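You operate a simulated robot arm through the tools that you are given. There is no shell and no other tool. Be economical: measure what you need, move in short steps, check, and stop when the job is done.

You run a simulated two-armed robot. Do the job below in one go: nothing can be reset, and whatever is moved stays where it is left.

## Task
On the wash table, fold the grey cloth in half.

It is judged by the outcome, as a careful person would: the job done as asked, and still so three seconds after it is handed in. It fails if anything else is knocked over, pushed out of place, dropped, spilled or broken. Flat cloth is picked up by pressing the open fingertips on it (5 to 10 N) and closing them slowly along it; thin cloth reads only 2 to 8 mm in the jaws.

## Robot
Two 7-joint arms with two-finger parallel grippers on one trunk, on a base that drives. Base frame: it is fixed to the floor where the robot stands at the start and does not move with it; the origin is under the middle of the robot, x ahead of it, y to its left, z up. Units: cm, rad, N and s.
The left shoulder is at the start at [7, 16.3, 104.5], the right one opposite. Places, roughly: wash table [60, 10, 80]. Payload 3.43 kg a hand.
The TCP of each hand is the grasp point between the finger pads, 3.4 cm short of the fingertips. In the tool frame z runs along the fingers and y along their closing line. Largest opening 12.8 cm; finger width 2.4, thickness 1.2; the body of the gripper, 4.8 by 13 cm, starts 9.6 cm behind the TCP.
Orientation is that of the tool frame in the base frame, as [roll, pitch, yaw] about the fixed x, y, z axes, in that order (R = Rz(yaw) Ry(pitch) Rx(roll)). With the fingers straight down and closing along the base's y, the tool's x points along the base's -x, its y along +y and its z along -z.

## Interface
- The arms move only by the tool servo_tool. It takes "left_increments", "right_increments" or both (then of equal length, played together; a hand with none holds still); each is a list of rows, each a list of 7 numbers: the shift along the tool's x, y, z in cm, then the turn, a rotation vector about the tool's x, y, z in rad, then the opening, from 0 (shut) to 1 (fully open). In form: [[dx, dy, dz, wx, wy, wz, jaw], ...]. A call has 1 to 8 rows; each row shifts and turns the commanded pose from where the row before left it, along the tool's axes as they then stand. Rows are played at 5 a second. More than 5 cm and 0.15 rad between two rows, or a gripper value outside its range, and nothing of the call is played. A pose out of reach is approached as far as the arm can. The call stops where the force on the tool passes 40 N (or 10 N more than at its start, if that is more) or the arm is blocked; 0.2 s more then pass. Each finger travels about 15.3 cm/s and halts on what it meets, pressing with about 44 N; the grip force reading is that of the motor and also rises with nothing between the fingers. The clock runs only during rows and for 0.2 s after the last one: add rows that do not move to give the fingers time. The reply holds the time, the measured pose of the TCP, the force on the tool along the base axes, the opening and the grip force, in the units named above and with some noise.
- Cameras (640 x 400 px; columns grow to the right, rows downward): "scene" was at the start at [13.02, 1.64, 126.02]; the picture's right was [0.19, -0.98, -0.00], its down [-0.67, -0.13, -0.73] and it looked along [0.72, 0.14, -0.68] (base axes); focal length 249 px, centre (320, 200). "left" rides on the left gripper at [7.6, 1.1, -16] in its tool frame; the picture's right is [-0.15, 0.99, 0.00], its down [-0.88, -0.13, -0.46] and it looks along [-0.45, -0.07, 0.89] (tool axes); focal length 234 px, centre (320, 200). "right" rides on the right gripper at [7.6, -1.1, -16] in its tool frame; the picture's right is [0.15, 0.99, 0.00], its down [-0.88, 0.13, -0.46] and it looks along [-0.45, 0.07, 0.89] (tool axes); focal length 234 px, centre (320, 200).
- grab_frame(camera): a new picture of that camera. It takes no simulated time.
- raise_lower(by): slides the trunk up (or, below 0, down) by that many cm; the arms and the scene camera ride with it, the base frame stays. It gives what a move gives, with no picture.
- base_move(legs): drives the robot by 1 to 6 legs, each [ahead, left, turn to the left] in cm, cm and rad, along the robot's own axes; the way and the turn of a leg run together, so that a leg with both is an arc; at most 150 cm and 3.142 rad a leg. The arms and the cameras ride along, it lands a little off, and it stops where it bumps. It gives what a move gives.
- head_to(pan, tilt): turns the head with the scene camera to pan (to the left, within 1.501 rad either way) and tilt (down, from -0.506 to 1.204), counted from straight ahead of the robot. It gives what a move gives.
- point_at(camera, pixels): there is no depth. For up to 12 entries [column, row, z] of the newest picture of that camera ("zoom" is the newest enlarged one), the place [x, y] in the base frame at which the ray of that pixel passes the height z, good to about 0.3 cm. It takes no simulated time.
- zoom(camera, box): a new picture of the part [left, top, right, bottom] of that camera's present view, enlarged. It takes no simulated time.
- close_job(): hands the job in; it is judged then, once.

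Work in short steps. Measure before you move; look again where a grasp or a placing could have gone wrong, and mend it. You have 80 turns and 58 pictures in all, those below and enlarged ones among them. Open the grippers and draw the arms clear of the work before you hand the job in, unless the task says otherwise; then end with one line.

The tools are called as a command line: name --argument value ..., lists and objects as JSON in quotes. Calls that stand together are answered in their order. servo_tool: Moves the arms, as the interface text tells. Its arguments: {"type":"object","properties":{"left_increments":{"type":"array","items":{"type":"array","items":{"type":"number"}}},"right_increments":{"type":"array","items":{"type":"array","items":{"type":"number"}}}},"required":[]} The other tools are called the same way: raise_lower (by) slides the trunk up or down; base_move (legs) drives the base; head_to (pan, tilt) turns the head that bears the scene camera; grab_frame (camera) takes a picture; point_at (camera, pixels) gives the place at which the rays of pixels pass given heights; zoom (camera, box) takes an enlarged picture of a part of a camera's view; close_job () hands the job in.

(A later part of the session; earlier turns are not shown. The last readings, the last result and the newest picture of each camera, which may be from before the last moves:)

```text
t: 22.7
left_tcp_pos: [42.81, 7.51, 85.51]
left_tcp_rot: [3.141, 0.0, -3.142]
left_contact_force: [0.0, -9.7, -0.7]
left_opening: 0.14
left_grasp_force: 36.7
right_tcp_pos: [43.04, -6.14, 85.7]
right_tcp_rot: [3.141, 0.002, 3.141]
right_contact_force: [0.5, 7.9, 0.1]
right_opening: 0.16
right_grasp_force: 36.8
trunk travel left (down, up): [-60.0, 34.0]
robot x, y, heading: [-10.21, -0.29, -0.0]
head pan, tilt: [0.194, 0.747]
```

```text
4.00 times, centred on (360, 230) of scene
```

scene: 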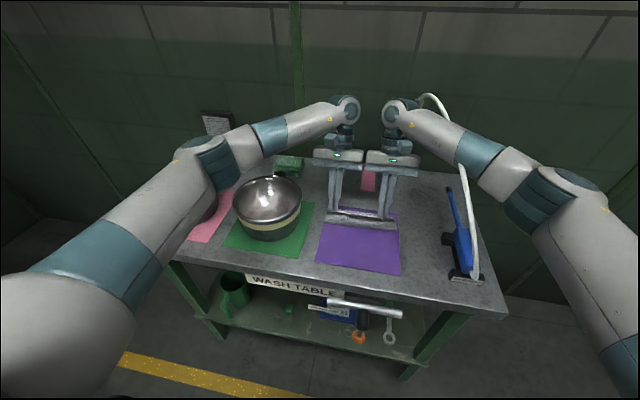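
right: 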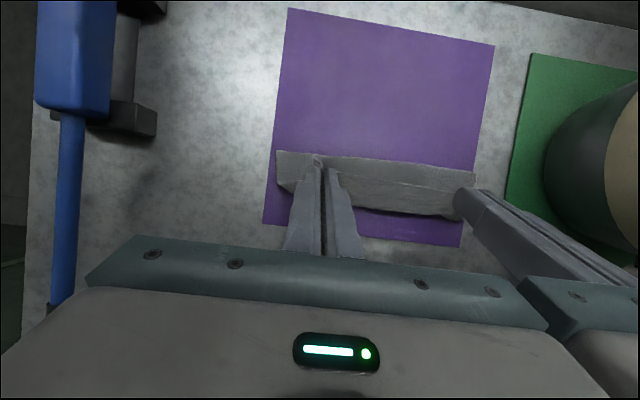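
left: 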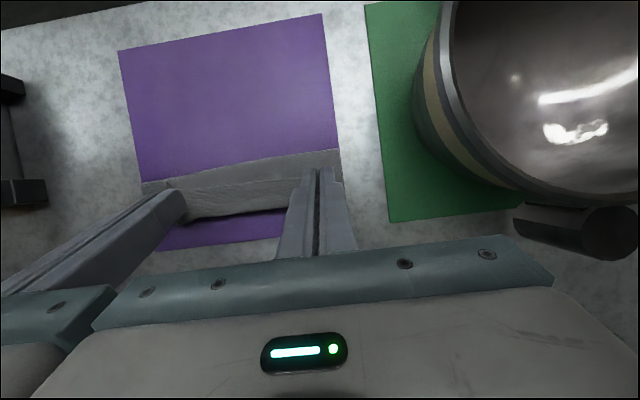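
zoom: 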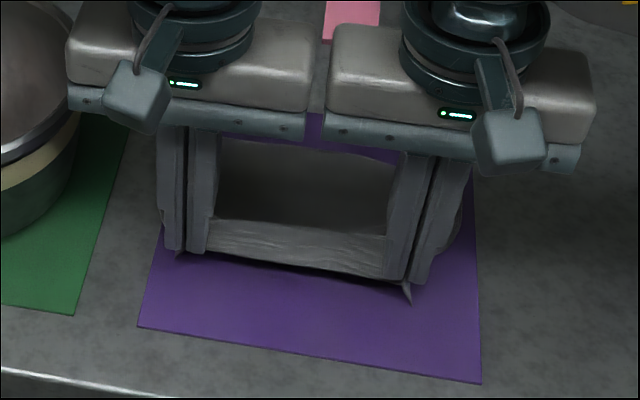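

The cloth is back roughly flat. I pull back a little, lower, release the edges and lift up clear.

servo_tool --left_increments '[[0.3, 0, 0.6, 0, 0, 0, 0], [0.4, 0, 0.5, 0, 0, 0, 0], [0, 0, 0, 0, 0, 0, 0.1], [0, 0, 0, 0, 0, 0, 0.25], [0, 0, -1, 0, 0, 0, 0.25], [0, 0, -4, 0, 0, 0, 0.25], [0, 0, -4, 0, 0, 0, 0.25], [0, 0, -3, 0, 0, 0, 0.25]]' --right_increments '[[0.3, 0, 0.7, 0, 0, 0, 0], [0.4, 0, 0.5, 0, 0, 0, 0], [0, 0, 0, 0, 0, 0, 0.1], [0, 0, 0, 0, 0, 0, 0.25], [0, 0, -1, 0, 0, 0, 0.25], [0, 0, -4, 0, 0, 0, 0.25], [0, 0, -4, 0, 0, 0, 0.25], [0, 0, -3, 0, 0, 0, 0.25]]'

base_move --legs '[[-10, 0, 0]]'

grab_frame --camera "scene"

zoom --camera "right" --box '[200, 100, 600, 300]'

```text
t: 24.5
left_tcp_pos: [42.28, 7.39, 96.73]
left_tcp_rot: [3.141, -0.002, 3.14]
left_contact_force: [0.8, 0.3, -0.3]
left_opening: 3.2
left_grasp_force: 0.2
right_tcp_pos: [42.13, -6.14, 96.5]
right_tcp_rot: [3.141, -0.001, -3.141]
right_contact_force: [0.8, 0.2, 0.3]
right_opening: 3.19
right_grasp_force: 0.0
trunk travel left (down, up): [-60.0, 34.0]
robot x, y, heading: [-9.96, -0.13, -0.002]
head pan, tilt: [0.194, 0.747]
```

```text
t: 25.6
left_tcp_pos: [32.2, 7.48, 96.6]
left_tcp_rot: [3.141, -0.002, -3.14]
left_contact_force: [0.6, -0.6, -0.2]
left_opening: 3.22
left_grasp_force: 0.1
right_tcp_pos: [32.03, -6.23, 96.42]
right_tcp_rot: [-3.141, 0.0, 3.139]
right_contact_force: [-0.1, -0.6, 0.1]
right_opening: 3.21
right_grasp_force: 0.0
trunk travel left (down, up): [-60.0, 34.0]
robot x, y, heading: [-19.99, 0.07, -0.001]
head pan, tilt: [0.194, 0.747]
```

```text
25 pictures are left
```

scene: 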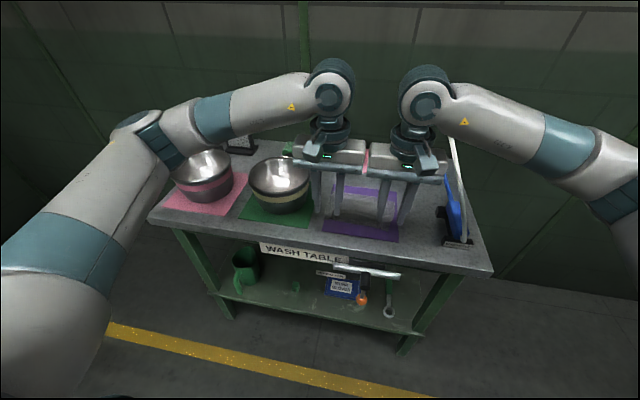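

```text
1.60 times, centred on (400, 200) of right
```

zoom: 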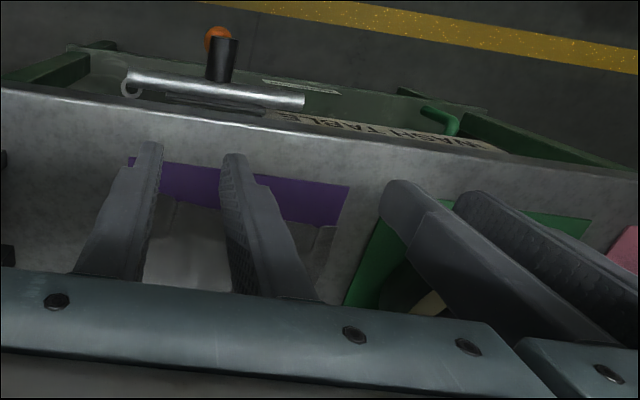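

The cloth lies flat again. I move both hands forward at height over the far edge, to about x≈52.

servo_tool --left_increments '[[-3.3, 0, 0, 0, 0, 0, 0.25], [-3.3, 0, 0, 0, 0, 0, 0.25], [-3.3, 0, 0, 0, 0, 0, 0.25], [-3.3, 0, 0, 0, 0, 0, 0.25], [-3.3, 0, 0, 0, 0, 0, 0.25], [-3.3, 0, 0, 0, 0, 0, 0.25], [0, 0, 0, 0, 0, 0, 0.25]]' --right_increments '[[-3.3, 0, 0, 0, 0, 0, 0.25], [-3.3, 0, 0, 0, 0, 0, 0.25], [-3.3, 0, 0, 0, 0, 0, 0.25], [-3.3, 0, 0, 0, 0, 0, 0.25], [-3.3, 0, 0, 0, 0, 0, 0.25], [-3.3, 0, 0, 0, 0, 0, 0.25], [0, 0, 0, 0, 0, 0, 0.25]]'

grab_frame --camera "scene"

zoom --camera "scene" --box '[310, 150, 410, 250]'

grab_frame --camera "right"

grab_frame --camera "left"

```text
t: 27.2
left_tcp_pos: [51.96, 7.31, 96.79]
left_tcp_rot: [3.141, 0.0, 3.139]
left_contact_force: [-0.3, -0.2, 0.5]
left_opening: 3.22
left_grasp_force: 0.1
right_tcp_pos: [51.88, -6.11, 96.43]
right_tcp_rot: [-3.141, 0.001, 3.14]
right_contact_force: [-0.6, -0.7, 0.6]
right_opening: 3.19
right_grasp_force: 0.1
trunk travel left (down, up): [-60.0, 34.0]
robot x, y, heading: [-20.22, 0.23, -0.004]
head pan, tilt: [0.194, 0.747]
```

```text
23 pictures are left
```

scene: 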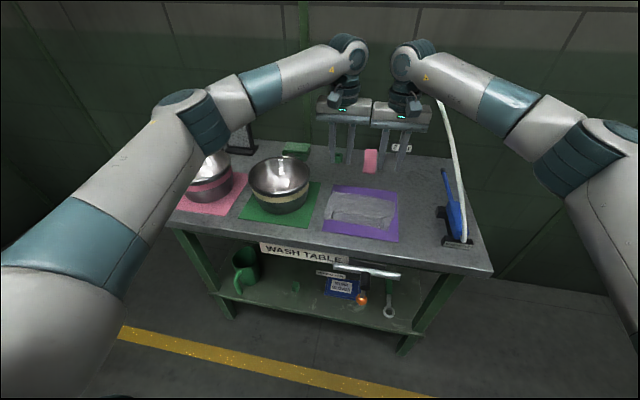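

```text
4.00 times, centred on (360, 200) of scene
```

zoom: 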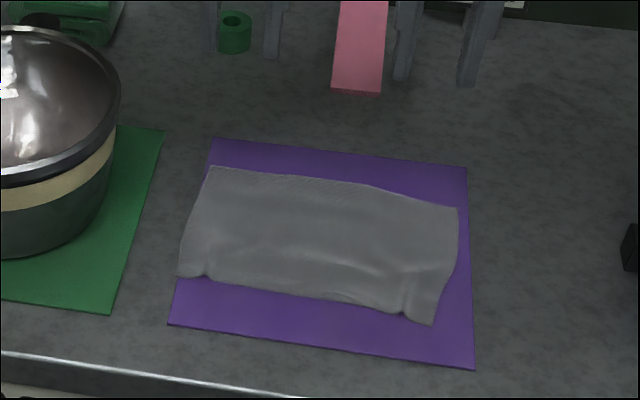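

```text
21 pictures are left
```

right: 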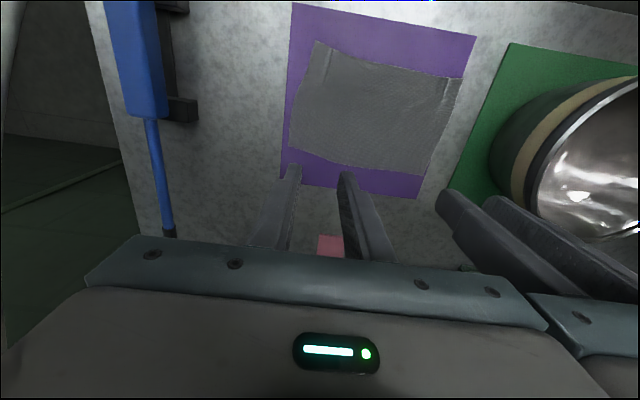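

```text
20 pictures are left
```

left: 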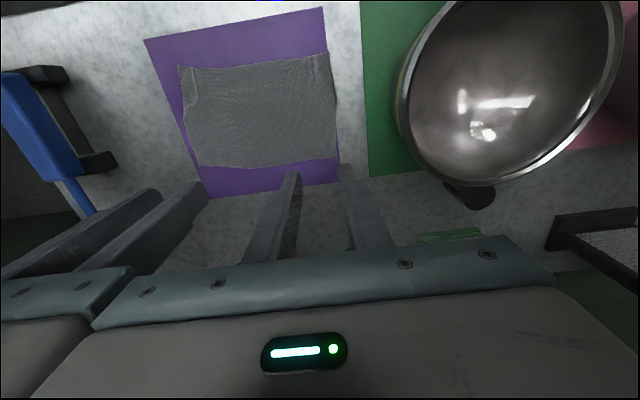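

The cloth is flat with small puckers at the near corners. I measure all its corners at z=80.3.

point_at --camera "left" --pixels '[[338, 158, 80.3], [203, 165, 80.3], [270, 164, 80.3], [328, 54, 80.3], [180, 68, 80.3]]'

point_at --camera "right" --pixels '[[292, 147, 80.3], [425, 176, 80.3], [360, 167, 80.3], [315, 42, 80.3], [461, 78, 80.3]]'

point_at --camera "zoom" --pixels '[[212, 167, 80.3], [458, 208, 80.3], [365, 184, 80.3], [180, 275, 80.3], [432, 324, 80.3], [116, 75, 88], [60, 30, 88]]'

```text
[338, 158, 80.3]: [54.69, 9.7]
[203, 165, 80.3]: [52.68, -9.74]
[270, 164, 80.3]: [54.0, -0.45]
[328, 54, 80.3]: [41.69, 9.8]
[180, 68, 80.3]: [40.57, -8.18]
```

```text
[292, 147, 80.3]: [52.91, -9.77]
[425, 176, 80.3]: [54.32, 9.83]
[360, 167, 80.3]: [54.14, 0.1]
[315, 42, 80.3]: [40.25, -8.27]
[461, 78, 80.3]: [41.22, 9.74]
```

```text
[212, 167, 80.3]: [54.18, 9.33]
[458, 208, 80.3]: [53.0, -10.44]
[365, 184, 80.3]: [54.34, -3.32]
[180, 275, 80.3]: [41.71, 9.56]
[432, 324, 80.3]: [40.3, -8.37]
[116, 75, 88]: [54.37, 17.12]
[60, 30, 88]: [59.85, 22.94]
```

The far corners are at left (54.5, 9.7) and right (52.9, −10). I go to just above the far edge with a 0.2 rad tilt so the fingers' far corners take the edge.

servo_tool --left_increments '[[-1.64, -0.1, 0, 0, 0, 0, 0.19], [0, 0, 4, 0, 0, 0, 0.19], [0, 0, 4, 0, 0, 0, 0.19], [0, 0, 2.8, 0, 0.1, 0, 0.19], [0, 0, 0, 0, 0.1, 0, 0.19], [0, 0, 0, 0, 0, 0, 0.19], [0, 0, 0, 0, 0, 0, 0.19]]' --right_increments '[[-0.82, -1.1, 0, 0, 0, 0, 0.19], [0, 0, 4, 0, 0, 0, 0.19], [0, 0, 4, 0, 0, 0, 0.19], [0, 0, 2.4, 0, 0.1, 0, 0.19], [0, 0, 0, 0, 0.1, 0, 0.19], [0, 0, 0, 0, 0, 0, 0.19], [0, 0, 0, 0, 0, 0, 0.19]]'

zoom --camera "scene" --box '[310, 150, 410, 230]'

zoom --camera "right" --box '[200, 60, 520, 260]'

```text
t: 28.8
left_tcp_pos: [53.57, 7.21, 85.67]
left_tcp_rot: [-3.141, -0.199, 3.142]
left_contact_force: [-0.4, -0.6, -0.1]
left_opening: 2.43
left_grasp_force: 0.1
right_tcp_pos: [52.84, -7.25, 86.08]
right_tcp_rot: [-3.141, -0.201, 3.141]
right_contact_force: [0.8, 0.2, -0.1]
right_opening: 2.42
right_grasp_force: 0.0
trunk travel left (down, up): [-60.0, 34.0]
robot x, y, heading: [-20.09, -0.27, -0.005]
head pan, tilt: [0.194, 0.747]
```

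```text
5.00 times, centred on (360, 190) of scene
```

zoom: 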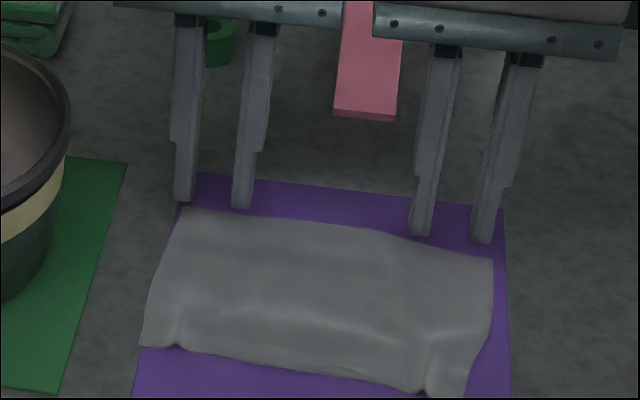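

```text
2.00 times, centred on (360, 160) of right
```

zoom: 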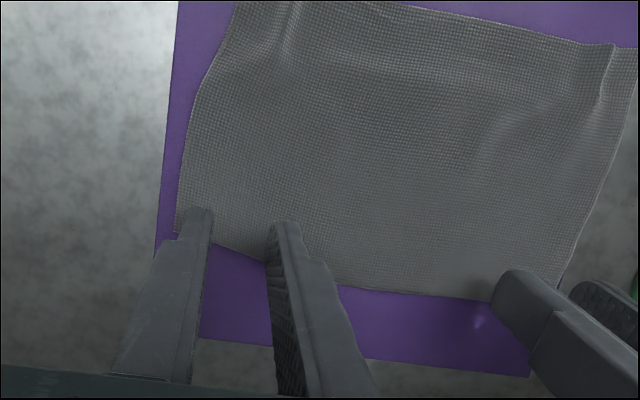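

The tips are about 1.5 cm above the cloth at the far edge. I descend nearly to contact and check.

servo_tool --left_increments '[[-0.14, 0, 0.7, 0, 0, 0, 0.19], [-0.13, 0, 0.6, 0, 0, 0, 0.19], [0, 0, 0, 0, 0, 0, 0.19]]' --right_increments '[[-0.18, 0, 0.9, 0, 0, 0, 0.19], [-0.16, 0, 0.8, 0, 0, 0, 0.19], [0, 0, 0, 0, 0, 0, 0.19]]'

zoom --camera "right" --box '[200, 80, 440, 240]'

zoom --camera "left" --box '[200, 80, 440, 240]'

```text
t: 29.6
left_tcp_pos: [53.53, 7.42, 84.4]
left_tcp_rot: [3.141, -0.2, 3.14]
left_contact_force: [-1.2, 1.3, -0.1]
left_opening: 2.46
left_grasp_force: 0.1
right_tcp_pos: [52.82, -7.24, 84.3]
right_tcp_rot: [3.14, -0.202, 3.14]
right_contact_force: [-0.9, 0.3, 0.1]
right_opening: 2.44
right_grasp_force: 0.1
trunk travel left (down, up): [-60.0, 34.0]
robot x, y, heading: [-19.85, -0.05, 0.001]
head pan, tilt: [0.194, 0.747]
```

```text
2.50 times, centred on (320, 160) of right
```

zoom: 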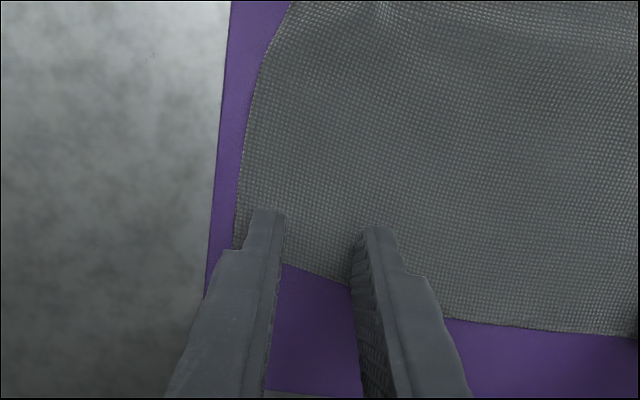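

```text
2.50 times, centred on (320, 160) of left
```

zoom: 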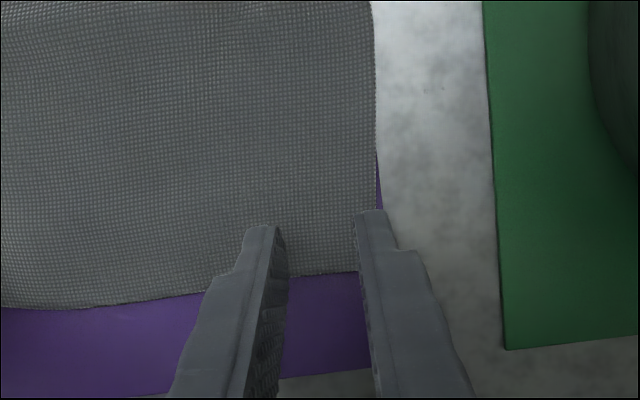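

The far corners of the fingertips seem to lie about 0.6 cm beyond the cloth edge. I shift both back 0.85 cm onto the cloth, the left 0.25 cm inward, then creep down.

servo_tool --left_increments '[[0.83, -0.25, -0.17, 0, 0, 0, 0.19], [-0.06, 0, 0.3, 0, 0, 0, 0.19], [-0.05, 0, 0.24, 0, 0, 0, 0.19], [-0.02, 0, 0.1, 0, 0, 0, 0.19], [0, 0, 0, 0, 0, 0, 0.19]]' --right_increments '[[0.83, 0, -0.17, 0, 0, 0, 0.19], [-0.06, 0, 0.3, 0, 0, 0, 0.19], [-0.03, 0, 0.15, 0, 0, 0, 0.19], [-0.02, 0, 0.1, 0, 0, 0, 0.19], [0, 0, 0, 0, 0, 0, 0.19]]'

```text
t: 30.8
left_tcp_pos: [52.96, 7.06, 84.1]
left_tcp_rot: [3.141, -0.201, -3.141]
left_contact_force: [-0.3, 0.3, -0.3]
left_opening: 2.43
left_grasp_force: 0.0
right_tcp_pos: [52.01, -7.16, 84.08]
right_tcp_rot: [3.142, -0.2, 3.14]
right_contact_force: [0.4, 0.8, 0.7]
right_opening: 2.41
right_grasp_force: 0.0
trunk travel left (down, up): [-60.0, 34.0]
robot x, y, heading: [-19.63, 0.15, -0.006]
head pan, tilt: [0.194, 0.747]
```

No contact yet, so I continue creeping down.

servo_tool --left_increments '[[-0.02, 0, 0.1, 0, 0, 0, 0.19], [-0.02, 0, 0.1, 0, 0, 0, 0.19], [0, 0, 0, 0, 0, 0, 0.19]]' --right_increments '[[-0.02, 0, 0.1, 0, 0, 0, 0.19], [-0.02, 0, 0.1, 0, 0, 0, 0.19], [0, 0, 0, 0, 0, 0, 0.19]]'

```text
t: 31.6
left_tcp_pos: [52.91, 7.08, 84.11]
left_tcp_rot: [-3.141, -0.199, 3.14]
left_contact_force: [-0.1, 0.0, 2.4]
left_opening: 2.42
left_grasp_force: 0.1
right_tcp_pos: [52.04, -7.31, 84.01]
right_tcp_rot: [3.141, -0.195, 3.14]
right_contact_force: [1.5, -1.0, 11.5]
right_opening: 2.45
right_grasp_force: 0.0
trunk travel left (down, up): [-60.0, 34.0]
robot x, y, heading: [-19.93, 0.3, -0.001]
head pan, tilt: [0.194, 0.747]
```

The right presses 11.5 N and the left 2.4 N. I press the left 0.1 cm more and close both slowly.

servo_tool --left_increments '[[-0.02, 0, 0.1, 0, 0, 0, 0.19], [0, 0, 0, 0, 0, 0, 0.16], [0, 0, 0, 0, 0, 0, 0.13], [0, 0, 0, 0, 0, 0, 0.1], [0, 0, 0, 0, 0, 0, 0.07], [0, 0, 0, 0, 0, 0, 0.03], [0, 0, 0, 0, 0, 0, 0], [0, 0, 0, 0, 0, 0, 0]]' --right_increments '[[0, 0, 0, 0, 0, 0, 0.19], [0, 0, 0, 0, 0, 0, 0.16], [0, 0, 0, 0, 0, 0, 0.13], [0, 0, 0, 0, 0, 0, 0.1], [0, 0, 0, 0, 0, 0, 0.07], [0, 0, 0, 0, 0, 0, 0.03], [0, 0, 0, 0, 0, 0, 0], [0, 0, 0, 0, 0, 0, 0]]'

```text
t: 33.4
left_tcp_pos: [52.84, 7.15, 84.03]
left_tcp_rot: [-3.141, -0.199, -3.141]
left_contact_force: [0.0, -2.2, 7.0]
left_opening: 0.21
left_grasp_force: 36.9
right_tcp_pos: [51.74, -7.29, 84.0]
right_tcp_rot: [-3.142, -0.197, 3.14]
right_contact_force: [-0.6, 0.9, 14.0]
right_opening: 0.01
right_grasp_force: 32.7
trunk travel left (down, up): [-60.0, 34.0]
robot x, y, heading: [-20.24, 0.0, -0.005]
head pan, tilt: [0.194, 0.747]
```

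The left holds at 2.1 mm but the right closed empty. I reopen the right, shift it 0.5 cm further onto the cloth and 0.4 cm inward, and look.

servo_tool --right_increments '[[0.12, 0, -0.6, 0, 0, 0, 0], [0, 0, 0, 0, 0, 0, 0.21], [0.49, 0.4, -0.1, 0, 0, 0, 0.21], [-0.06, 0, 0.35, 0, 0, 0, 0.21], [0, 0, 0, 0, 0, 0, 0.21]]'

zoom --camera "right" --box '[200, 80, 440, 240]'

```text
t: 34.6
left_tcp_pos: [52.82, 7.01, 84.03]
left_tcp_rot: [3.141, -0.2, 3.141]
left_contact_force: [0.1, -0.7, 17.4]
left_opening: 0.17
left_grasp_force: 36.3
right_tcp_pos: [51.47, -6.92, 84.45]
right_tcp_rot: [3.141, -0.2, 3.138]
right_contact_force: [0.8, 0.6, 0.7]
right_opening: 2.7
right_grasp_force: 0.0
trunk travel left (down, up): [-60.0, 34.0]
robot x, y, heading: [-19.87, -0.2, -0.003]
head pan, tilt: [0.194, 0.747]
```

```text
2.50 times, centred on (320, 160) of right
```

zoom: 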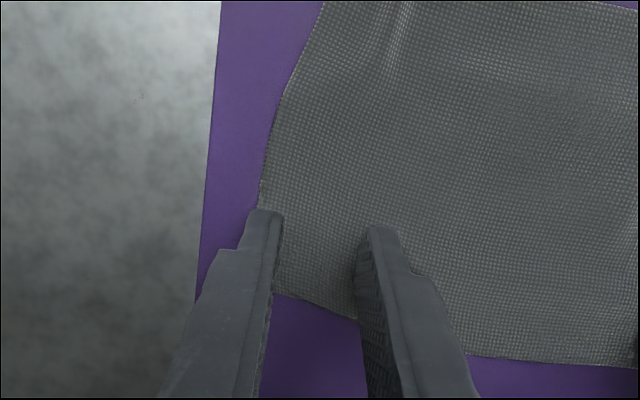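

The edge is well inside the pads, but the outer finger sits at the side edge. I narrow the jaws to 1.9 cm, shift 0.25 cm inward and press down.

servo_tool --right_increments '[[0, 0.25, 0, 0, 0, 0, 0.15], [-0.05, 0, 0.25, 0, 0, 0, 0.15], [-0.03, 0, 0.15, 0, 0, 0, 0.15], [-0.02, 0, 0.1, 0, 0, 0, 0.15], [0, 0, 0, 0, 0, 0, 0.15]]'

```text
t: 35.8
left_tcp_pos: [52.94, 7.32, 84.02]
left_tcp_rot: [3.141, -0.199, 3.14]
left_contact_force: [3.3, -0.1, 17.2]
left_opening: 0.21
left_grasp_force: 36.4
right_tcp_pos: [51.38, -6.69, 83.99]
right_tcp_rot: [3.141, -0.198, 3.141]
right_contact_force: [1.1, 0.7, 6.0]
right_opening: 1.9
right_grasp_force: 0.0
trunk travel left (down, up): [-60.0, 34.0]
robot x, y, heading: [-20.27, 0.36, -0.003]
head pan, tilt: [0.194, 0.747]
```

I press slightly more (from 6 N towards 14 N) and close slowly.

servo_tool --right_increments '[[-0.02, 0, 0.09, 0, 0, 0, 0.15], [0, 0, 0, 0, 0, 0, 0.12], [0, 0, 0, 0, 0, 0, 0.1], [0, 0, 0, 0, 0, 0, 0.07], [0, 0, 0, 0, 0, 0, 0.05], [0, 0, 0, 0, 0, 0, 0.02], [0, 0, 0, 0, 0, 0, 0], [0, 0, 0, 0, 0, 0, 0]]'

```text
t: 37.6
left_tcp_pos: [52.79, 7.04, 84.17]
left_tcp_rot: [3.14, -0.199, 3.138]
left_contact_force: [2.3, -3.8, 8.2]
left_opening: 0.19
left_grasp_force: 36.7
right_tcp_pos: [51.34, -6.66, 84.03]
right_tcp_rot: [-3.142, -0.195, 3.141]
right_contact_force: [1.0, 3.5, 20.4]
right_opening: 0.14
right_grasp_force: 36.4
trunk travel left (down, up): [-60.0, 34.0]
robot x, y, heading: [-20.23, -0.19, -0.002]
head pan, tilt: [0.194, 0.747]
```

Both jaws hold the far edge (1.9 and 1.4 mm). I start the arc toward the robot, lifting about 4.6 cm and tilting as it goes, and stop at the top to check.

servo_tool --left_increments '[[0.54, 0, -0.77, 0, -0.056, 0, 0], [0.54, 0, -0.77, 0, -0.056, 0, 0], [0.775, 0, -0.645, 0, -0.056, 0, 0], [0.775, 0, -0.645, 0, -0.056, 0, 0], [0.96, 0, -0.47, 0, -0.056, 0, 0], [0.96, 0, -0.47, 0, -0.056, 0, 0], [1.095, 0, -0.26, 0, -0.056, 0, 0], [1.095, 0, -0.26, 0, -0.056, 0, 0]]' --right_increments '[[0.52, 0, -0.78, 0, -0.056, 0, 0], [0.52, 0, -0.78, 0, -0.056, 0, 0], [0.715, 0, -0.65, 0, -0.056, 0, 0], [0.715, 0, -0.65, 0, -0.056, 0, 0], [0.87, 0, -0.47, 0, -0.056, 0, 0], [0.87, 0, -0.47, 0, -0.056, 0, 0], [0.99, 0, -0.24, 0, -0.056, 0, 0], [0.99, 0, -0.24, 0, -0.056, 0, 0]]'

zoom --camera "scene" --box '[310, 150, 410, 250]'

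```text
t: 39.4
left_tcp_pos: [46.22, 7.19, 88.08]
left_tcp_rot: [-3.142, 0.249, 3.141]
left_contact_force: [-0.3, -5.8, 0.2]
left_opening: 0.19
left_grasp_force: 36.3
right_tcp_pos: [45.43, -6.66, 87.69]
right_tcp_rot: [3.141, 0.25, 3.139]
right_contact_force: [-0.6, 5.4, 0.6]
right_opening: 0.14
right_grasp_force: 36.0
trunk travel left (down, up): [-60.0, 34.0]
robot x, y, heading: [-20.05, 0.21, -0.003]
head pan, tilt: [0.194, 0.747]
```

```text
4.00 times, centred on (360, 200) of scene
```

zoom: 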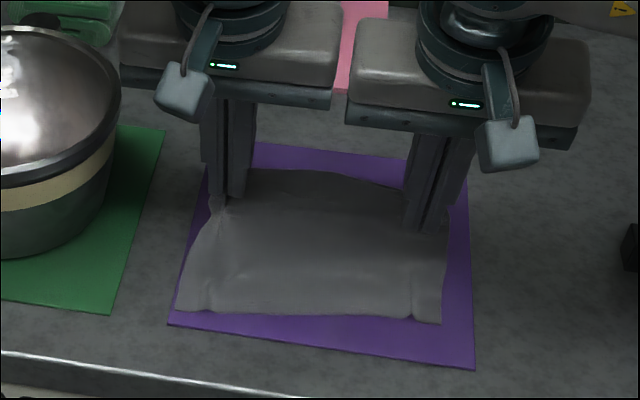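

The held edge is up, but the near edge seems to have slid toward the robot on the left. I measure it.

point_at --camera "zoom" --pixels '[[178, 310, 80.3], [440, 322, 80.3], [310, 315, 80.3], [170, 324, 80.3], [475, 369, 80.3]]'

zoom --camera "left" --box '[120, 40, 440, 260]'

```text
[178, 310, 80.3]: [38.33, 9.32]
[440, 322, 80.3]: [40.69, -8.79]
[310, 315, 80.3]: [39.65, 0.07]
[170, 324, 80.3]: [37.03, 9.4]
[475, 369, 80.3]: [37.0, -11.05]
```

```text
1.82 times, centred on (280, 150) of left
```

zoom: 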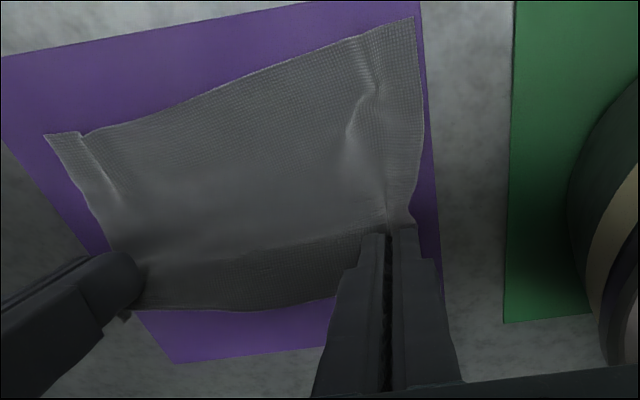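

The cloth drapes toward the robot and its near-left corner slid because the grip still points its body forward. I rotate the tools further about the grip point, to about −1.0 rad, while easing slightly up and away, so the cloth hangs down and folds under.

servo_tool --left_increments '[[0.18, 0, 0.1, 0, -0.125, 0, 0], [0.18, 0, 0.1, 0, -0.125, 0, 0], [0.18, 0, 0.1, 0, -0.125, 0, 0], [0.2, 0, 0.1, 0, -0.125, 0, 0], [0.2, 0, 0.1, 0, -0.125, 0, 0], [0.2, 0, 0.1, 0, -0.125, 0, 0], [0, 0, 0, 0, 0, 0, 0]]' --right_increments '[[0.18, 0, 0.08, 0, -0.125, 0, 0], [0.18, 0, 0.08, 0, -0.125, 0, 0], [0.18, 0, 0.08, 0, -0.125, 0, 0], [0.2, 0, 0.08, 0, -0.125, 0, 0], [0.2, 0, 0.08, 0, -0.125, 0, 0], [0.2, 0, 0.08, 0, -0.125, 0, 0], [0, 0, 0, 0, 0, 0, 0]]'

grab_frame --camera "scene"

```text
t: 41.0
left_tcp_pos: [45.86, 7.11, 86.93]
left_tcp_rot: [-3.142, 0.998, -3.141]
left_contact_force: [-0.9, -6.8, -0.1]
left_opening: 0.19
left_grasp_force: 35.8
right_tcp_pos: [44.88, -6.6, 86.81]
right_tcp_rot: [3.142, 0.998, 3.141]
right_contact_force: [-0.1, 5.7, 0.3]
right_opening: 0.15
right_grasp_force: 36.4
trunk travel left (down, up): [-60.0, 34.0]
robot x, y, heading: [-20.07, -0.2, -0.005]
head pan, tilt: [0.194, 0.747]
```

```text
12 pictures are left
```

scene: 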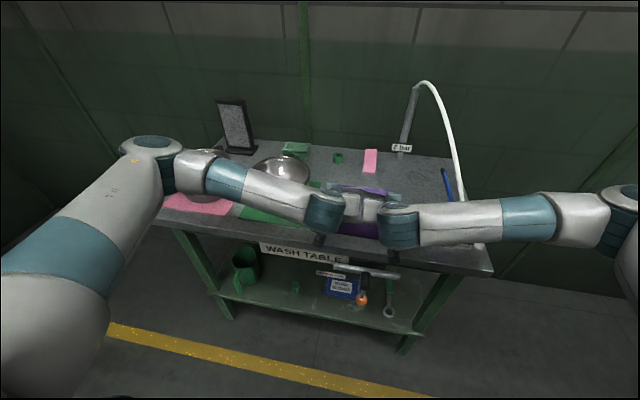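

The scene view is blocked by the hands. The left wrist camera should now see the cloth from the near side.

grab_frame --camera "left"

```text
11 pictures are left
```

left: 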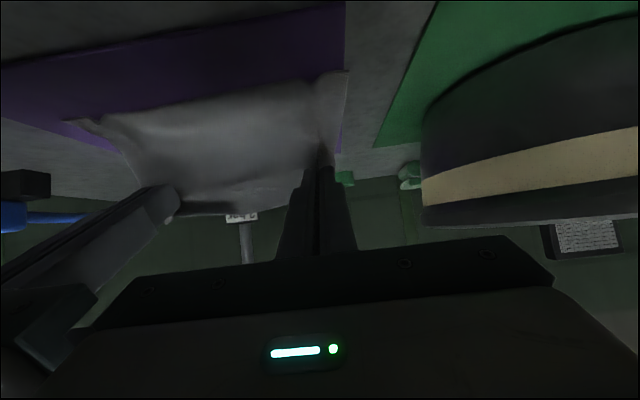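

I check where the near edge lies now.

point_at --camera "left" --pixels '[[347, 70, 80.3], [310, 78, 80.3], [200, 100, 80.3], [70, 120, 80.3], [345, 3, 80.3]]'

```text
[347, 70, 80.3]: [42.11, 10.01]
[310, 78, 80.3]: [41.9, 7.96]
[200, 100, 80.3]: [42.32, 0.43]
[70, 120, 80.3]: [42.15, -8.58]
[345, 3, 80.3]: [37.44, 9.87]
```

The near edge is now straight at x≈42.1, just right. I lower first so the crease forms on the far side, then bring the held edge toward the near edge, low over the table.

servo_tool --left_increments '[[1.03, 0, 0.25, 0, 0, 0, 0], [1.03, 0, 0.25, 0, 0, 0, 0], [0.86, 0, -0.87, 0, 0, 0, 0], [0.86, 0, -0.87, 0, 0, 0, 0], [0, 0, 0, 0, 0, 0, 0]]' --right_increments '[[0.95, 0, 0.28, 0, 0, 0, 0], [0.95, 0, 0.28, 0, 0, 0, 0], [0.67, 0, -0.58, 0, 0, 0, 0], [0.67, 0, -0.58, 0, 0, 0, 0], [0, 0, 0, 0, 0, 0, 0]]'

grab_frame --camera "left"

```text
t: 42.2
left_tcp_pos: [42.69, 7.2, 84.34]
left_tcp_rot: [3.14, 0.997, 3.141]
left_contact_force: [0.3, -6.6, 0.2]
left_opening: 0.22
left_grasp_force: 35.8
right_tcp_pos: [42.52, -6.59, 84.38]
right_tcp_rot: [-3.141, 0.998, 3.139]
right_contact_force: [0.2, 7.1, -0.3]
right_opening: 0.14
right_grasp_force: 36.6
trunk travel left (down, up): [-60.0, 34.0]
robot x, y, heading: [-20.3, 0.05, -0.002]
head pan, tilt: [0.194, 0.747]
```

```text
10 pictures are left
```

left: 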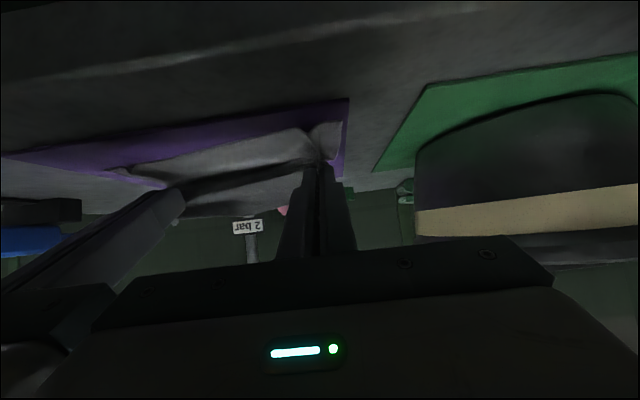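

zoom --camera "left" --box '[100, 90, 370, 230]'

point_at --camera "left" --pixels '[[340, 122, 80.3], [300, 127, 80.3], [220, 147, 80.3], [105, 170, 80.3], [345, 100, 80.3]]'

```text
2.37 times, centred on (235, 160) of left
```

zoom: 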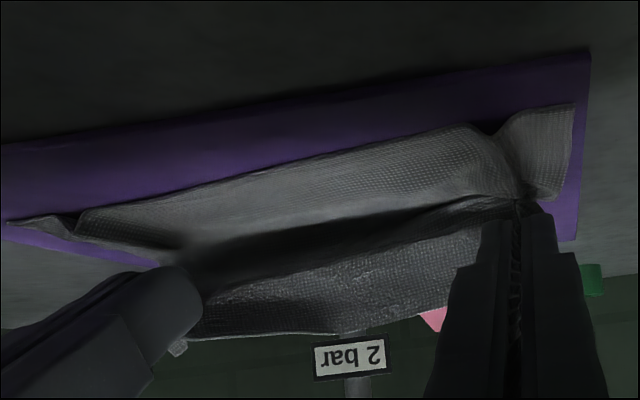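

```text
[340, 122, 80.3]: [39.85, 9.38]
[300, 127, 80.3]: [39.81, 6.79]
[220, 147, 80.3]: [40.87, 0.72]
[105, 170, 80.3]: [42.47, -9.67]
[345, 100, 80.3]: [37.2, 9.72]
```

The fold is forming properly: lower layer, gap, then the upper layer coming back with its edge up. I finish by bringing the held edge over the near edge, low and tilted further to about −1.3 rad.

servo_tool --left_increments '[[1.043, 0, -0.661, 0, -0.1, 0, 0], [0.971, 0, -0.762, 0, -0.1, 0, 0], [0.891, 0, -0.856, 0, -0.1, 0, 0], [0, 0, 0, 0, 0, 0, 0]]' --right_increments '[[0.843, 0, -0.326, 0, -0.1, 0, 0], [0.806, 0, -0.409, 0, -0.1, 0, 0], [0.762, 0, -0.487, 0, -0.1, 0, 0], [0, 0, 0, 0, 0, 0, 0]]'

zoom --camera "scene" --box '[290, 150, 430, 260]'

```text
t: 42.6
left_tcp_pos: [42.01, 6.59, 84.84]
left_tcp_rot: [-3.11, 1.078, -3.105]
left_contact_force: [0.1, -0.2, -0.1]
left_opening: 0.2
left_grasp_force: 36.2
right_tcp_pos: [42.1, -6.34, 84.51]
right_tcp_rot: [3.124, 1.078, 3.117]
right_contact_force: [-1.0, -0.3, -0.2]
right_opening: 0.14
right_grasp_force: 36.3
trunk travel left (down, up): [-60.0, 34.0]
robot x, y, heading: [-20.07, -0.1, -0.002]
head pan, tilt: [0.194, 0.747]
stopped in row 1 (left hand): the force on the tool passed its limit (the readings are from after the stop); the commanded pose is now the measured one
```

```text
3.64 times, centred on (360, 205) of scene
```

zoom: 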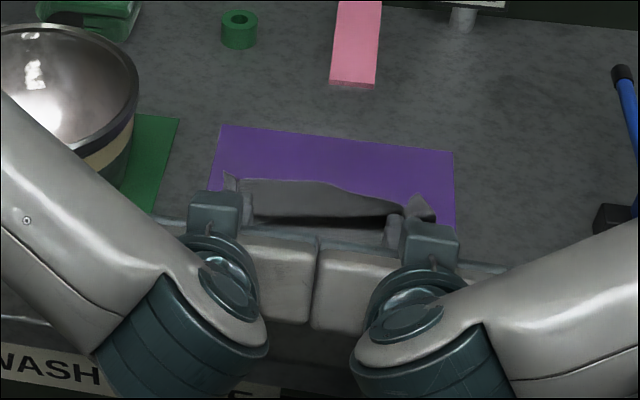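

The left hand stopped on force: the two gripper bodies are 12.9 cm apart, so they touched (the bowl has not moved). I separate the hands slightly first, then continue slowly without further tilt.

servo_tool --left_increments '[[0, 0.4, 0, 0, 0, 0, 0], [0, 0, 0, 0, 0, 0, 0]]' --right_increments '[[0, -0.3, 0, 0, 0, 0, 0], [0, 0, 0, 0, 0, 0, 0]]'

```text
t: 43.2
left_tcp_pos: [42.23, 7.04, 84.63]
left_tcp_rot: [-3.108, 1.079, -3.105]
left_contact_force: [-0.2, -3.9, -0.8]
left_opening: 0.17
left_grasp_force: 36.5
right_tcp_pos: [42.17, -6.68, 84.6]
right_tcp_rot: [3.124, 1.078, 3.12]
right_contact_force: [-0.3, 3.6, -0.6]
right_opening: 0.14
right_grasp_force: 36.1
trunk travel left (down, up): [-60.0, 34.0]
robot x, y, heading: [-19.82, 0.3, -0.003]
head pan, tilt: [0.194, 0.747]
```

They are separated, and tension is back to a light 4 N. I continue the last bit toward the near edge and down.

servo_tool --left_increments '[[0.576, 0, -0.417, 0, 0, 0, 0], [0.576, 0, -0.417, 0, 0, 0, 0], [0.576, 0, -0.417, 0, 0, 0, 0], [0.5, 0, -0.36, 0, 0, 0, 0], [0, 0, 0, 0, 0, 0, 0]]' --right_increments '[[0.392, 0, -0.255, 0, 0, 0, 0], [0.392, 0, -0.255, 0, 0, 0, 0], [0.392, 0, -0.255, 0, 0, 0, 0], [0.392, 0, -0.255, 0, 0, 0, 0], [0, 0, 0, 0, 0, 0, 0]]'

zoom --camera "left" --box '[60, 60, 380, 260]'

```text
t: 44.4
left_tcp_pos: [39.62, 7.05, 83.56]
left_tcp_rot: [-3.11, 1.077, -3.107]
left_contact_force: [0.1, -7.7, 1.2]
left_opening: 0.2
left_grasp_force: 36.2
right_tcp_pos: [40.56, -6.72, 83.5]
right_tcp_rot: [3.124, 1.077, 3.12]
right_contact_force: [-0.1, 6.9, -0.6]
right_opening: 0.2
right_grasp_force: 36.2
trunk travel left (down, up): [-60.0, 34.0]
robot x, y, heading: [-20.12, 0.14, -0.003]
head pan, tilt: [0.194, 0.747]
```

```text
2.00 times, centred on (220, 160) of left
```

zoom: 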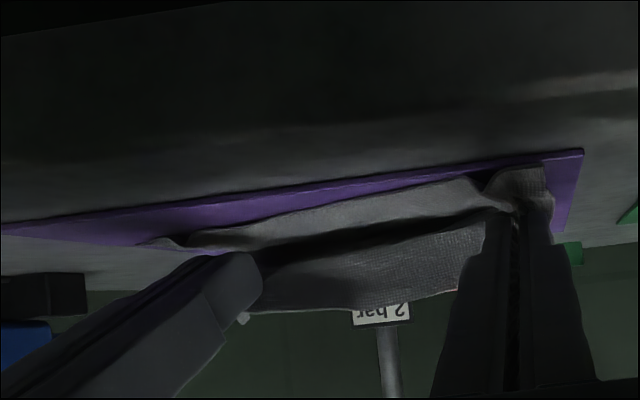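

The upper layer is now over the near edge. I check the near edge's position again.

point_at --camera "zoom" --pixels '[[540, 167, 80.4], [465, 180, 80.4], [330, 208, 80.4], [150, 242, 80.4], [582, 151, 80.3]]'

```text
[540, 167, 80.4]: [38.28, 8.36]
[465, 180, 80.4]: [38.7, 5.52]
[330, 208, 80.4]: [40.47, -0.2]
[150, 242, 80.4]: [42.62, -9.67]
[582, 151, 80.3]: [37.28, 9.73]
```

The edges are close, though the lower layer skewed a bit on the left. I release and withdraw along the fingers, back and up, which also brushes the edge toward the near side. Then I'll inspect.

servo_tool --left_increments '[[0, 0, 0, 0, 0, 0, 0.06], [0, 0, 0, 0, 0, 0, 0.15], [0, 0, -1, 0, 0, 0, 0.15], [0, 0, -2, 0, 0, 0, 0.15], [0, 0, -3, 0, 0, 0, 0.15], [-2, 0.3, -3, 0, 0.1, 0, 0.15], [-3, 0.5, -3, 0, 0.12, 0, 0.15], [-3, 0.5, -3, 0, 0.12, 0, 0.15]]' --right_increments '[[0, 0, 0, 0, 0, 0, 0.06], [0, 0, 0, 0, 0, 0, 0.15], [0, 0, -1, 0, 0, 0, 0.15], [0, 0, -2, 0, 0, 0, 0.15], [0, 0, -3, 0, 0, 0, 0.15], [-2, -0.3, -3, 0, 0.1, 0, 0.15], [-3, -0.5, -3, 0, 0.12, 0, 0.15], [-3, -0.5, -3, 0, 0.12, 0, 0.15]]'

zoom --camera "scene" --box '[310, 160, 410, 250]'

```text
t: 46.2
left_tcp_pos: [31.38, 8.57, 98.11]
left_tcp_rot: [-3.119, 0.739, -3.119]
left_contact_force: [0.3, 0.5, -0.2]
left_opening: 1.94
left_grasp_force: 0.1
right_tcp_pos: [32.16, -7.92, 98.12]
right_tcp_rot: [3.131, 0.736, 3.127]
right_contact_force: [-0.3, -0.4, 0.3]
right_opening: 1.92
right_grasp_force: 0.0
trunk travel left (down, up): [-60.0, 34.0]
robot x, y, heading: [-20.34, 0.08, 0.002]
head pan, tilt: [0.194, 0.747]
```

```text
4.44 times, centred on (360, 205) of scene
```

zoom: 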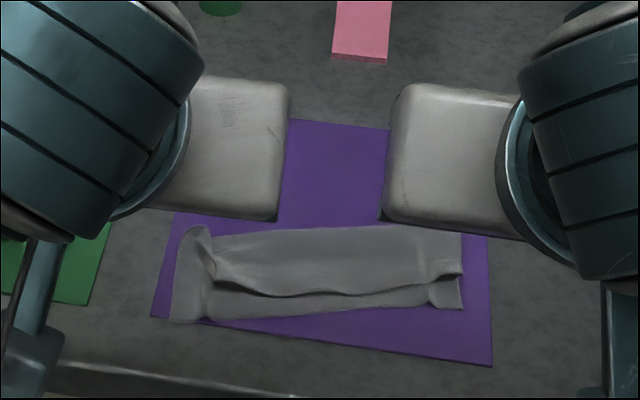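

It is folded, but the top edge stops short of the lower edge and the left corner lags. I measure the gap.

point_at --camera "zoom" --pixels '[[172, 320, 80.5], [210, 320, 80.5], [330, 314, 80.5], [462, 309, 80.5], [215, 287, 81], [330, 298, 81], [430, 285, 81], [462, 272, 81], [215, 232, 81], [330, 228, 81], [460, 234, 81], [185, 232, 81]]'

```text
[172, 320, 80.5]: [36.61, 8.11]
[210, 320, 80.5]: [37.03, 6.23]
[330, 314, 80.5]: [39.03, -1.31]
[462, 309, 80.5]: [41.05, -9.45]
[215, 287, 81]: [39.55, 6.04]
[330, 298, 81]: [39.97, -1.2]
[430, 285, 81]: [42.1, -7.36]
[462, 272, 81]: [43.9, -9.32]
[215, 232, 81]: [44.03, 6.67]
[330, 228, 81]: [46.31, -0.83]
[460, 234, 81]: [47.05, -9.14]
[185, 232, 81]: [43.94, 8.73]
```

The top edge is about 2.5 cm short at the left and 1.6 cm at the right. I'll tug the top layer's corners onto the lower edge one at a time, left first. The right hand moves aside while the left approaches (40, 4.7) above the top edge.

servo_tool --left_increments '[[0.41, -0.98, 3.686, 0, 0.11, 0, 0.15], [0, -0.98, 3.709, 0, 0.11, 0, 0.15], [-0.405, -0.98, 3.686, 0, 0.11, 0, 0.15], [-0.807, -0.98, 3.62, 0, 0.11, 0, 0.15], [0, 0, 0, 0, 0, 0, 0.15]]' --right_increments '[[0, -2.2, -0.5, 0, 0, 0, 0.15], [0, -2.2, -0.5, 0, 0, 0, 0.15], [0, -2.2, 0, 0, 0, 0, 0.15], [0, -2.2, 0, 0, 0, 0, 0.15], [0, 0, 0, 0, 0, 0, 0.15]]'

zoom --camera "left" --box '[200, 60, 440, 240]'

```text
t: 47.4
left_tcp_pos: [40.31, 4.52, 85.99]
left_tcp_rot: [-3.125, 0.297, -3.129]
left_contact_force: [-0.4, -0.4, 0.4]
left_opening: 1.93
left_grasp_force: 0.0
right_tcp_pos: [32.68, -16.32, 98.94]
right_tcp_rot: [3.133, 0.737, 3.127]
right_contact_force: [-0.9, 0.3, -0.2]
right_opening: 1.9
right_grasp_force: 0.1
right hand out of reach, approached as far as the arm can: row 3, 4
trunk travel left (down, up): [-60.0, 34.0]
robot x, y, heading: [-20.03, 0.02, 0.001]
head pan, tilt: [0.194, 0.747]
```

```text
2.22 times, centred on (320, 150) of left
```

zoom: 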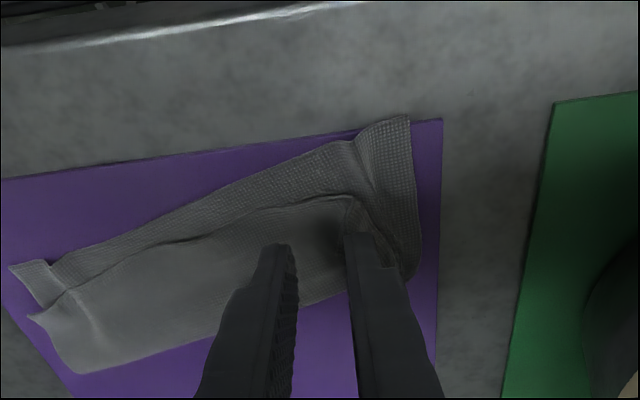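

This view is clear: the top edge runs from (350,197) to (30,316) and the lower edge from (408,117) to (10,267). I measure these.

point_at --camera "zoom" --pixels '[[350, 197, 81.3], [280, 208, 81.3], [200, 240, 81.3], [30, 316, 81], [408, 117, 80.4], [350, 142, 80.4], [200, 205, 80.4], [10, 267, 80.4], [412, 278, 80.6], [80, 373, 80.6], [345, 236, 82], [275, 245, 82]]'

```text
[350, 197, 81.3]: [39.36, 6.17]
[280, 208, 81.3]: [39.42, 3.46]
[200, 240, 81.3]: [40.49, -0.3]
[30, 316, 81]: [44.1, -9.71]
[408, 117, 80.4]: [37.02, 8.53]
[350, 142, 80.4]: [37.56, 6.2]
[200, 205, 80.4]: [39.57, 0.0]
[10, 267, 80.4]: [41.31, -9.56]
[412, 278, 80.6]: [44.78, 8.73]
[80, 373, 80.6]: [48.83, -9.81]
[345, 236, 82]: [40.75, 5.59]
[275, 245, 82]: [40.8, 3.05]
```

I shift 0.7 cm toward the top edge and come down near the top layer.

servo_tool --left_increments '[[0.5, 0, 0.42, 0, 0, 0, 0.15], [0.5, 0, 0.42, 0, 0, 0, 0.15], [0.04, 0, 0.15, 0, 0, 0, 0.15], [0.04, 0, 0.15, 0, 0, 0, 0.15], [0, 0, 0, 0, 0, 0, 0.15]]'

```text
t: 48.6
left_tcp_pos: [39.65, 4.41, 84.6]
left_tcp_rot: [-3.126, 0.297, -3.13]
left_contact_force: [-0.1, -0.1, -0.2]
left_opening: 1.93
left_grasp_force: 0.0
right_tcp_pos: [32.67, -16.36, 98.98]
right_tcp_rot: [3.13, 0.737, 3.126]
right_contact_force: [-0.1, -0.1, -0.3]
right_opening: 1.92
right_grasp_force: 0.1
trunk travel left (down, up): [-60.0, 34.0]
robot x, y, heading: [-20.4, -0.01, 0.002]
head pan, tilt: [0.194, 0.747]
```

No contact yet (tips at about 81.0). I go a little lower and close gently to take only the top layer.

servo_tool --left_increments '[[0.04, 0, 0.15, 0, 0, 0, 0.15], [0.03, 0, 0.1, 0, 0, 0, 0.15], [0, 0, 0, 0, 0, 0, 0.12], [0, 0, 0, 0, 0, 0, 0.09], [0, 0, 0, 0, 0, 0, 0.06], [0, 0, 0, 0, 0, 0, 0.03], [0, 0, 0, 0, 0, 0, 0], [0, 0, 0, 0, 0, 0, 0]]'

```text
t: 50.4
left_tcp_pos: [39.52, 4.44, 84.22]
left_tcp_rot: [-3.125, 0.3, -3.13]
left_contact_force: [0.6, -0.5, 0.2]
left_opening: 0.04
left_grasp_force: 32.7
right_tcp_pos: [32.76, -16.41, 98.84]
right_tcp_rot: [3.132, 0.736, 3.125]
right_contact_force: [0.5, -0.5, -0.6]
right_opening: 1.93
right_grasp_force: 0.1
trunk travel left (down, up): [-60.0, 34.0]
robot x, y, heading: [-20.06, 0.07, -0.005]
head pan, tilt: [0.194, 0.747]
```

It closed empty (0.4 mm, no contact force). I reopen, press about 0.2 cm deeper and check the force.

servo_tool --left_increments '[[-0.15, 0, -0.5, 0, 0, 0, 0], [0, 0, 0, 0, 0, 0, 0.15], [0, 0, 0, 0, 0, 0, 0.15], [0.09, 0, 0.3, 0, 0, 0, 0.15], [0.07, 0, 0.25, 0, 0, 0, 0.15], [0.04, 0, 0.13, 0, 0, 0, 0.15], [0, 0, 0, 0, 0, 0, 0.15]]'

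```text
t: 52.0
left_tcp_pos: [39.64, 4.47, 84.11]
left_tcp_rot: [-3.127, 0.299, -3.128]
left_contact_force: [0.2, 0.1, 3.2]
left_opening: 1.93
left_grasp_force: 0.3
right_tcp_pos: [32.67, -16.34, 98.9]
right_tcp_rot: [3.132, 0.735, 3.126]
right_contact_force: [0.1, 0.7, 0.0]
right_opening: 1.93
right_grasp_force: 0.1
trunk travel left (down, up): [-60.0, 34.0]
robot x, y, heading: [-19.61, -0.04, -0.005]
head pan, tilt: [0.194, 0.747]
```

Contact at 3.2 N. I press a hair more and close slowly.

servo_tool --left_increments '[[0.02, 0, 0.06, 0, 0, 0, 0.15], [0, 0, 0, 0, 0, 0, 0.12], [0, 0, 0, 0, 0, 0, 0.1], [0, 0, 0, 0, 0, 0, 0.07], [0, 0, 0, 0, 0, 0, 0.05], [0, 0, 0, 0, 0, 0, 0.02], [0, 0, 0, 0, 0, 0, 0], [0, 0, 0, 0, 0, 0, 0]]'

```text
t: 53.8
left_tcp_pos: [39.62, 4.46, 84.25]
left_tcp_rot: [-3.125, 0.301, -3.13]
left_contact_force: [0.4, 0.5, 5.6]
left_opening: 0.26
left_grasp_force: 37.4
right_tcp_pos: [32.62, -16.39, 98.96]
right_tcp_rot: [3.131, 0.737, 3.125]
right_contact_force: [1.1, -0.2, -1.0]
right_opening: 1.92
right_grasp_force: 0.0
trunk travel left (down, up): [-60.0, 34.0]
robot x, y, heading: [-20.03, 0.35, -0.005]
head pan, tilt: [0.194, 0.747]
```

It reads 2.6 mm, likely just the top layer. I lift 1.2 cm, pull 2 cm toward the near edge and 1.5 cm left, and look before lowering.

servo_tool --left_increments '[[-0.18, 0, -0.57, 0, 0, 0, 0], [-0.18, 0, -0.57, 0, 0, 0, 0], [0.64, 0.5, -0.2, 0, 0, 0, 0], [0.64, 0.5, -0.2, 0, 0, 0, 0], [0.64, 0.5, -0.2, 0, 0, 0, 0], [0, 0, 0, 0, 0, 0, 0]]'

zoom --camera "left" --box '[120, 60, 440, 260]'

```text
t: 55.2
left_tcp_pos: [37.64, 5.98, 85.33]
left_tcp_rot: [-3.125, 0.299, -3.129]
left_contact_force: [-0.6, -0.1, -0.3]
left_opening: 0.28
left_grasp_force: 37.1
right_tcp_pos: [32.76, -16.34, 98.85]
right_tcp_rot: [3.132, 0.735, 3.127]
right_contact_force: [0.2, -0.4, 0.4]
right_opening: 1.92
right_grasp_force: 0.1
trunk travel left (down, up): [-60.0, 34.0]
robot x, y, heading: [-20.12, -0.21, -0.0]
head pan, tilt: [0.194, 0.747]
```

```text
2.00 times, centred on (280, 160) of left
```

zoom: 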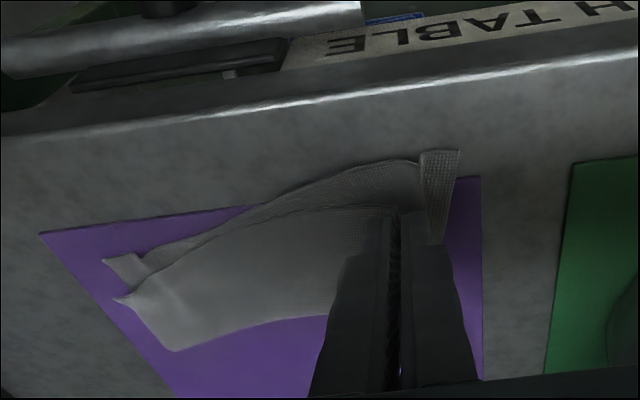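

I measure the lower and top edges again to see whether the lower layer came along.

point_at --camera "zoom" --pixels '[[455, 150, 80.5], [415, 161, 80.5], [250, 207, 80.5], [105, 260, 80.4], [385, 205, 82], [250, 213, 81.3], [120, 300, 81], [170, 350, 80.5], [320, 316, 80.5], [480, 176, 80.3]]'

```text
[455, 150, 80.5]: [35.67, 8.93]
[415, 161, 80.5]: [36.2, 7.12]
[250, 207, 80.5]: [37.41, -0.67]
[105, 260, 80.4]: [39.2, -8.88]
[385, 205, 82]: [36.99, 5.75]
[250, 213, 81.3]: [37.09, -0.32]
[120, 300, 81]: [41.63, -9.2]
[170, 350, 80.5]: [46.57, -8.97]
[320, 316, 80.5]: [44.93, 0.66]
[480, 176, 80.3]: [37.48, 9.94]
```

The left gap is now about 0.7 cm and the middle is aligned. I lower with a slight further pull, release and withdraw up, moving the left hand aside so the right can do its corner.

servo_tool --left_increments '[[0.29, 0.2, 0.43, 0, 0, 0, 0], [0.29, 0.2, 0.43, 0, 0, 0, 0], [0, 0, 0, 0, 0, 0, 0.06], [0, 0, 0, 0, 0, 0, 0.15], [0, 0, -1.5, 0, 0, 0, 0.15], [0, 0, -4, 0, 0, 0, 0.15], [0, 2, -4, 0, 0, 0, 0.15], [0, 3, -3, 0, 0, 0, 0.15]]'

```text
t: 57.0
left_tcp_pos: [33.43, 11.66, 96.1]
left_tcp_rot: [-3.125, 0.3, -3.128]
left_contact_force: [0.4, 0.2, 0.9]
left_opening: 1.92
left_grasp_force: 0.0
right_tcp_pos: [32.57, -16.38, 98.92]
right_tcp_rot: [3.132, 0.736, 3.128]
right_contact_force: [0.4, 0.7, 0.3]
right_opening: 1.92
right_grasp_force: 0.0
trunk travel left (down, up): [-60.0, 34.0]
robot x, y, heading: [-20.21, 0.06, 0.004]
head pan, tilt: [0.194, 0.747]
```

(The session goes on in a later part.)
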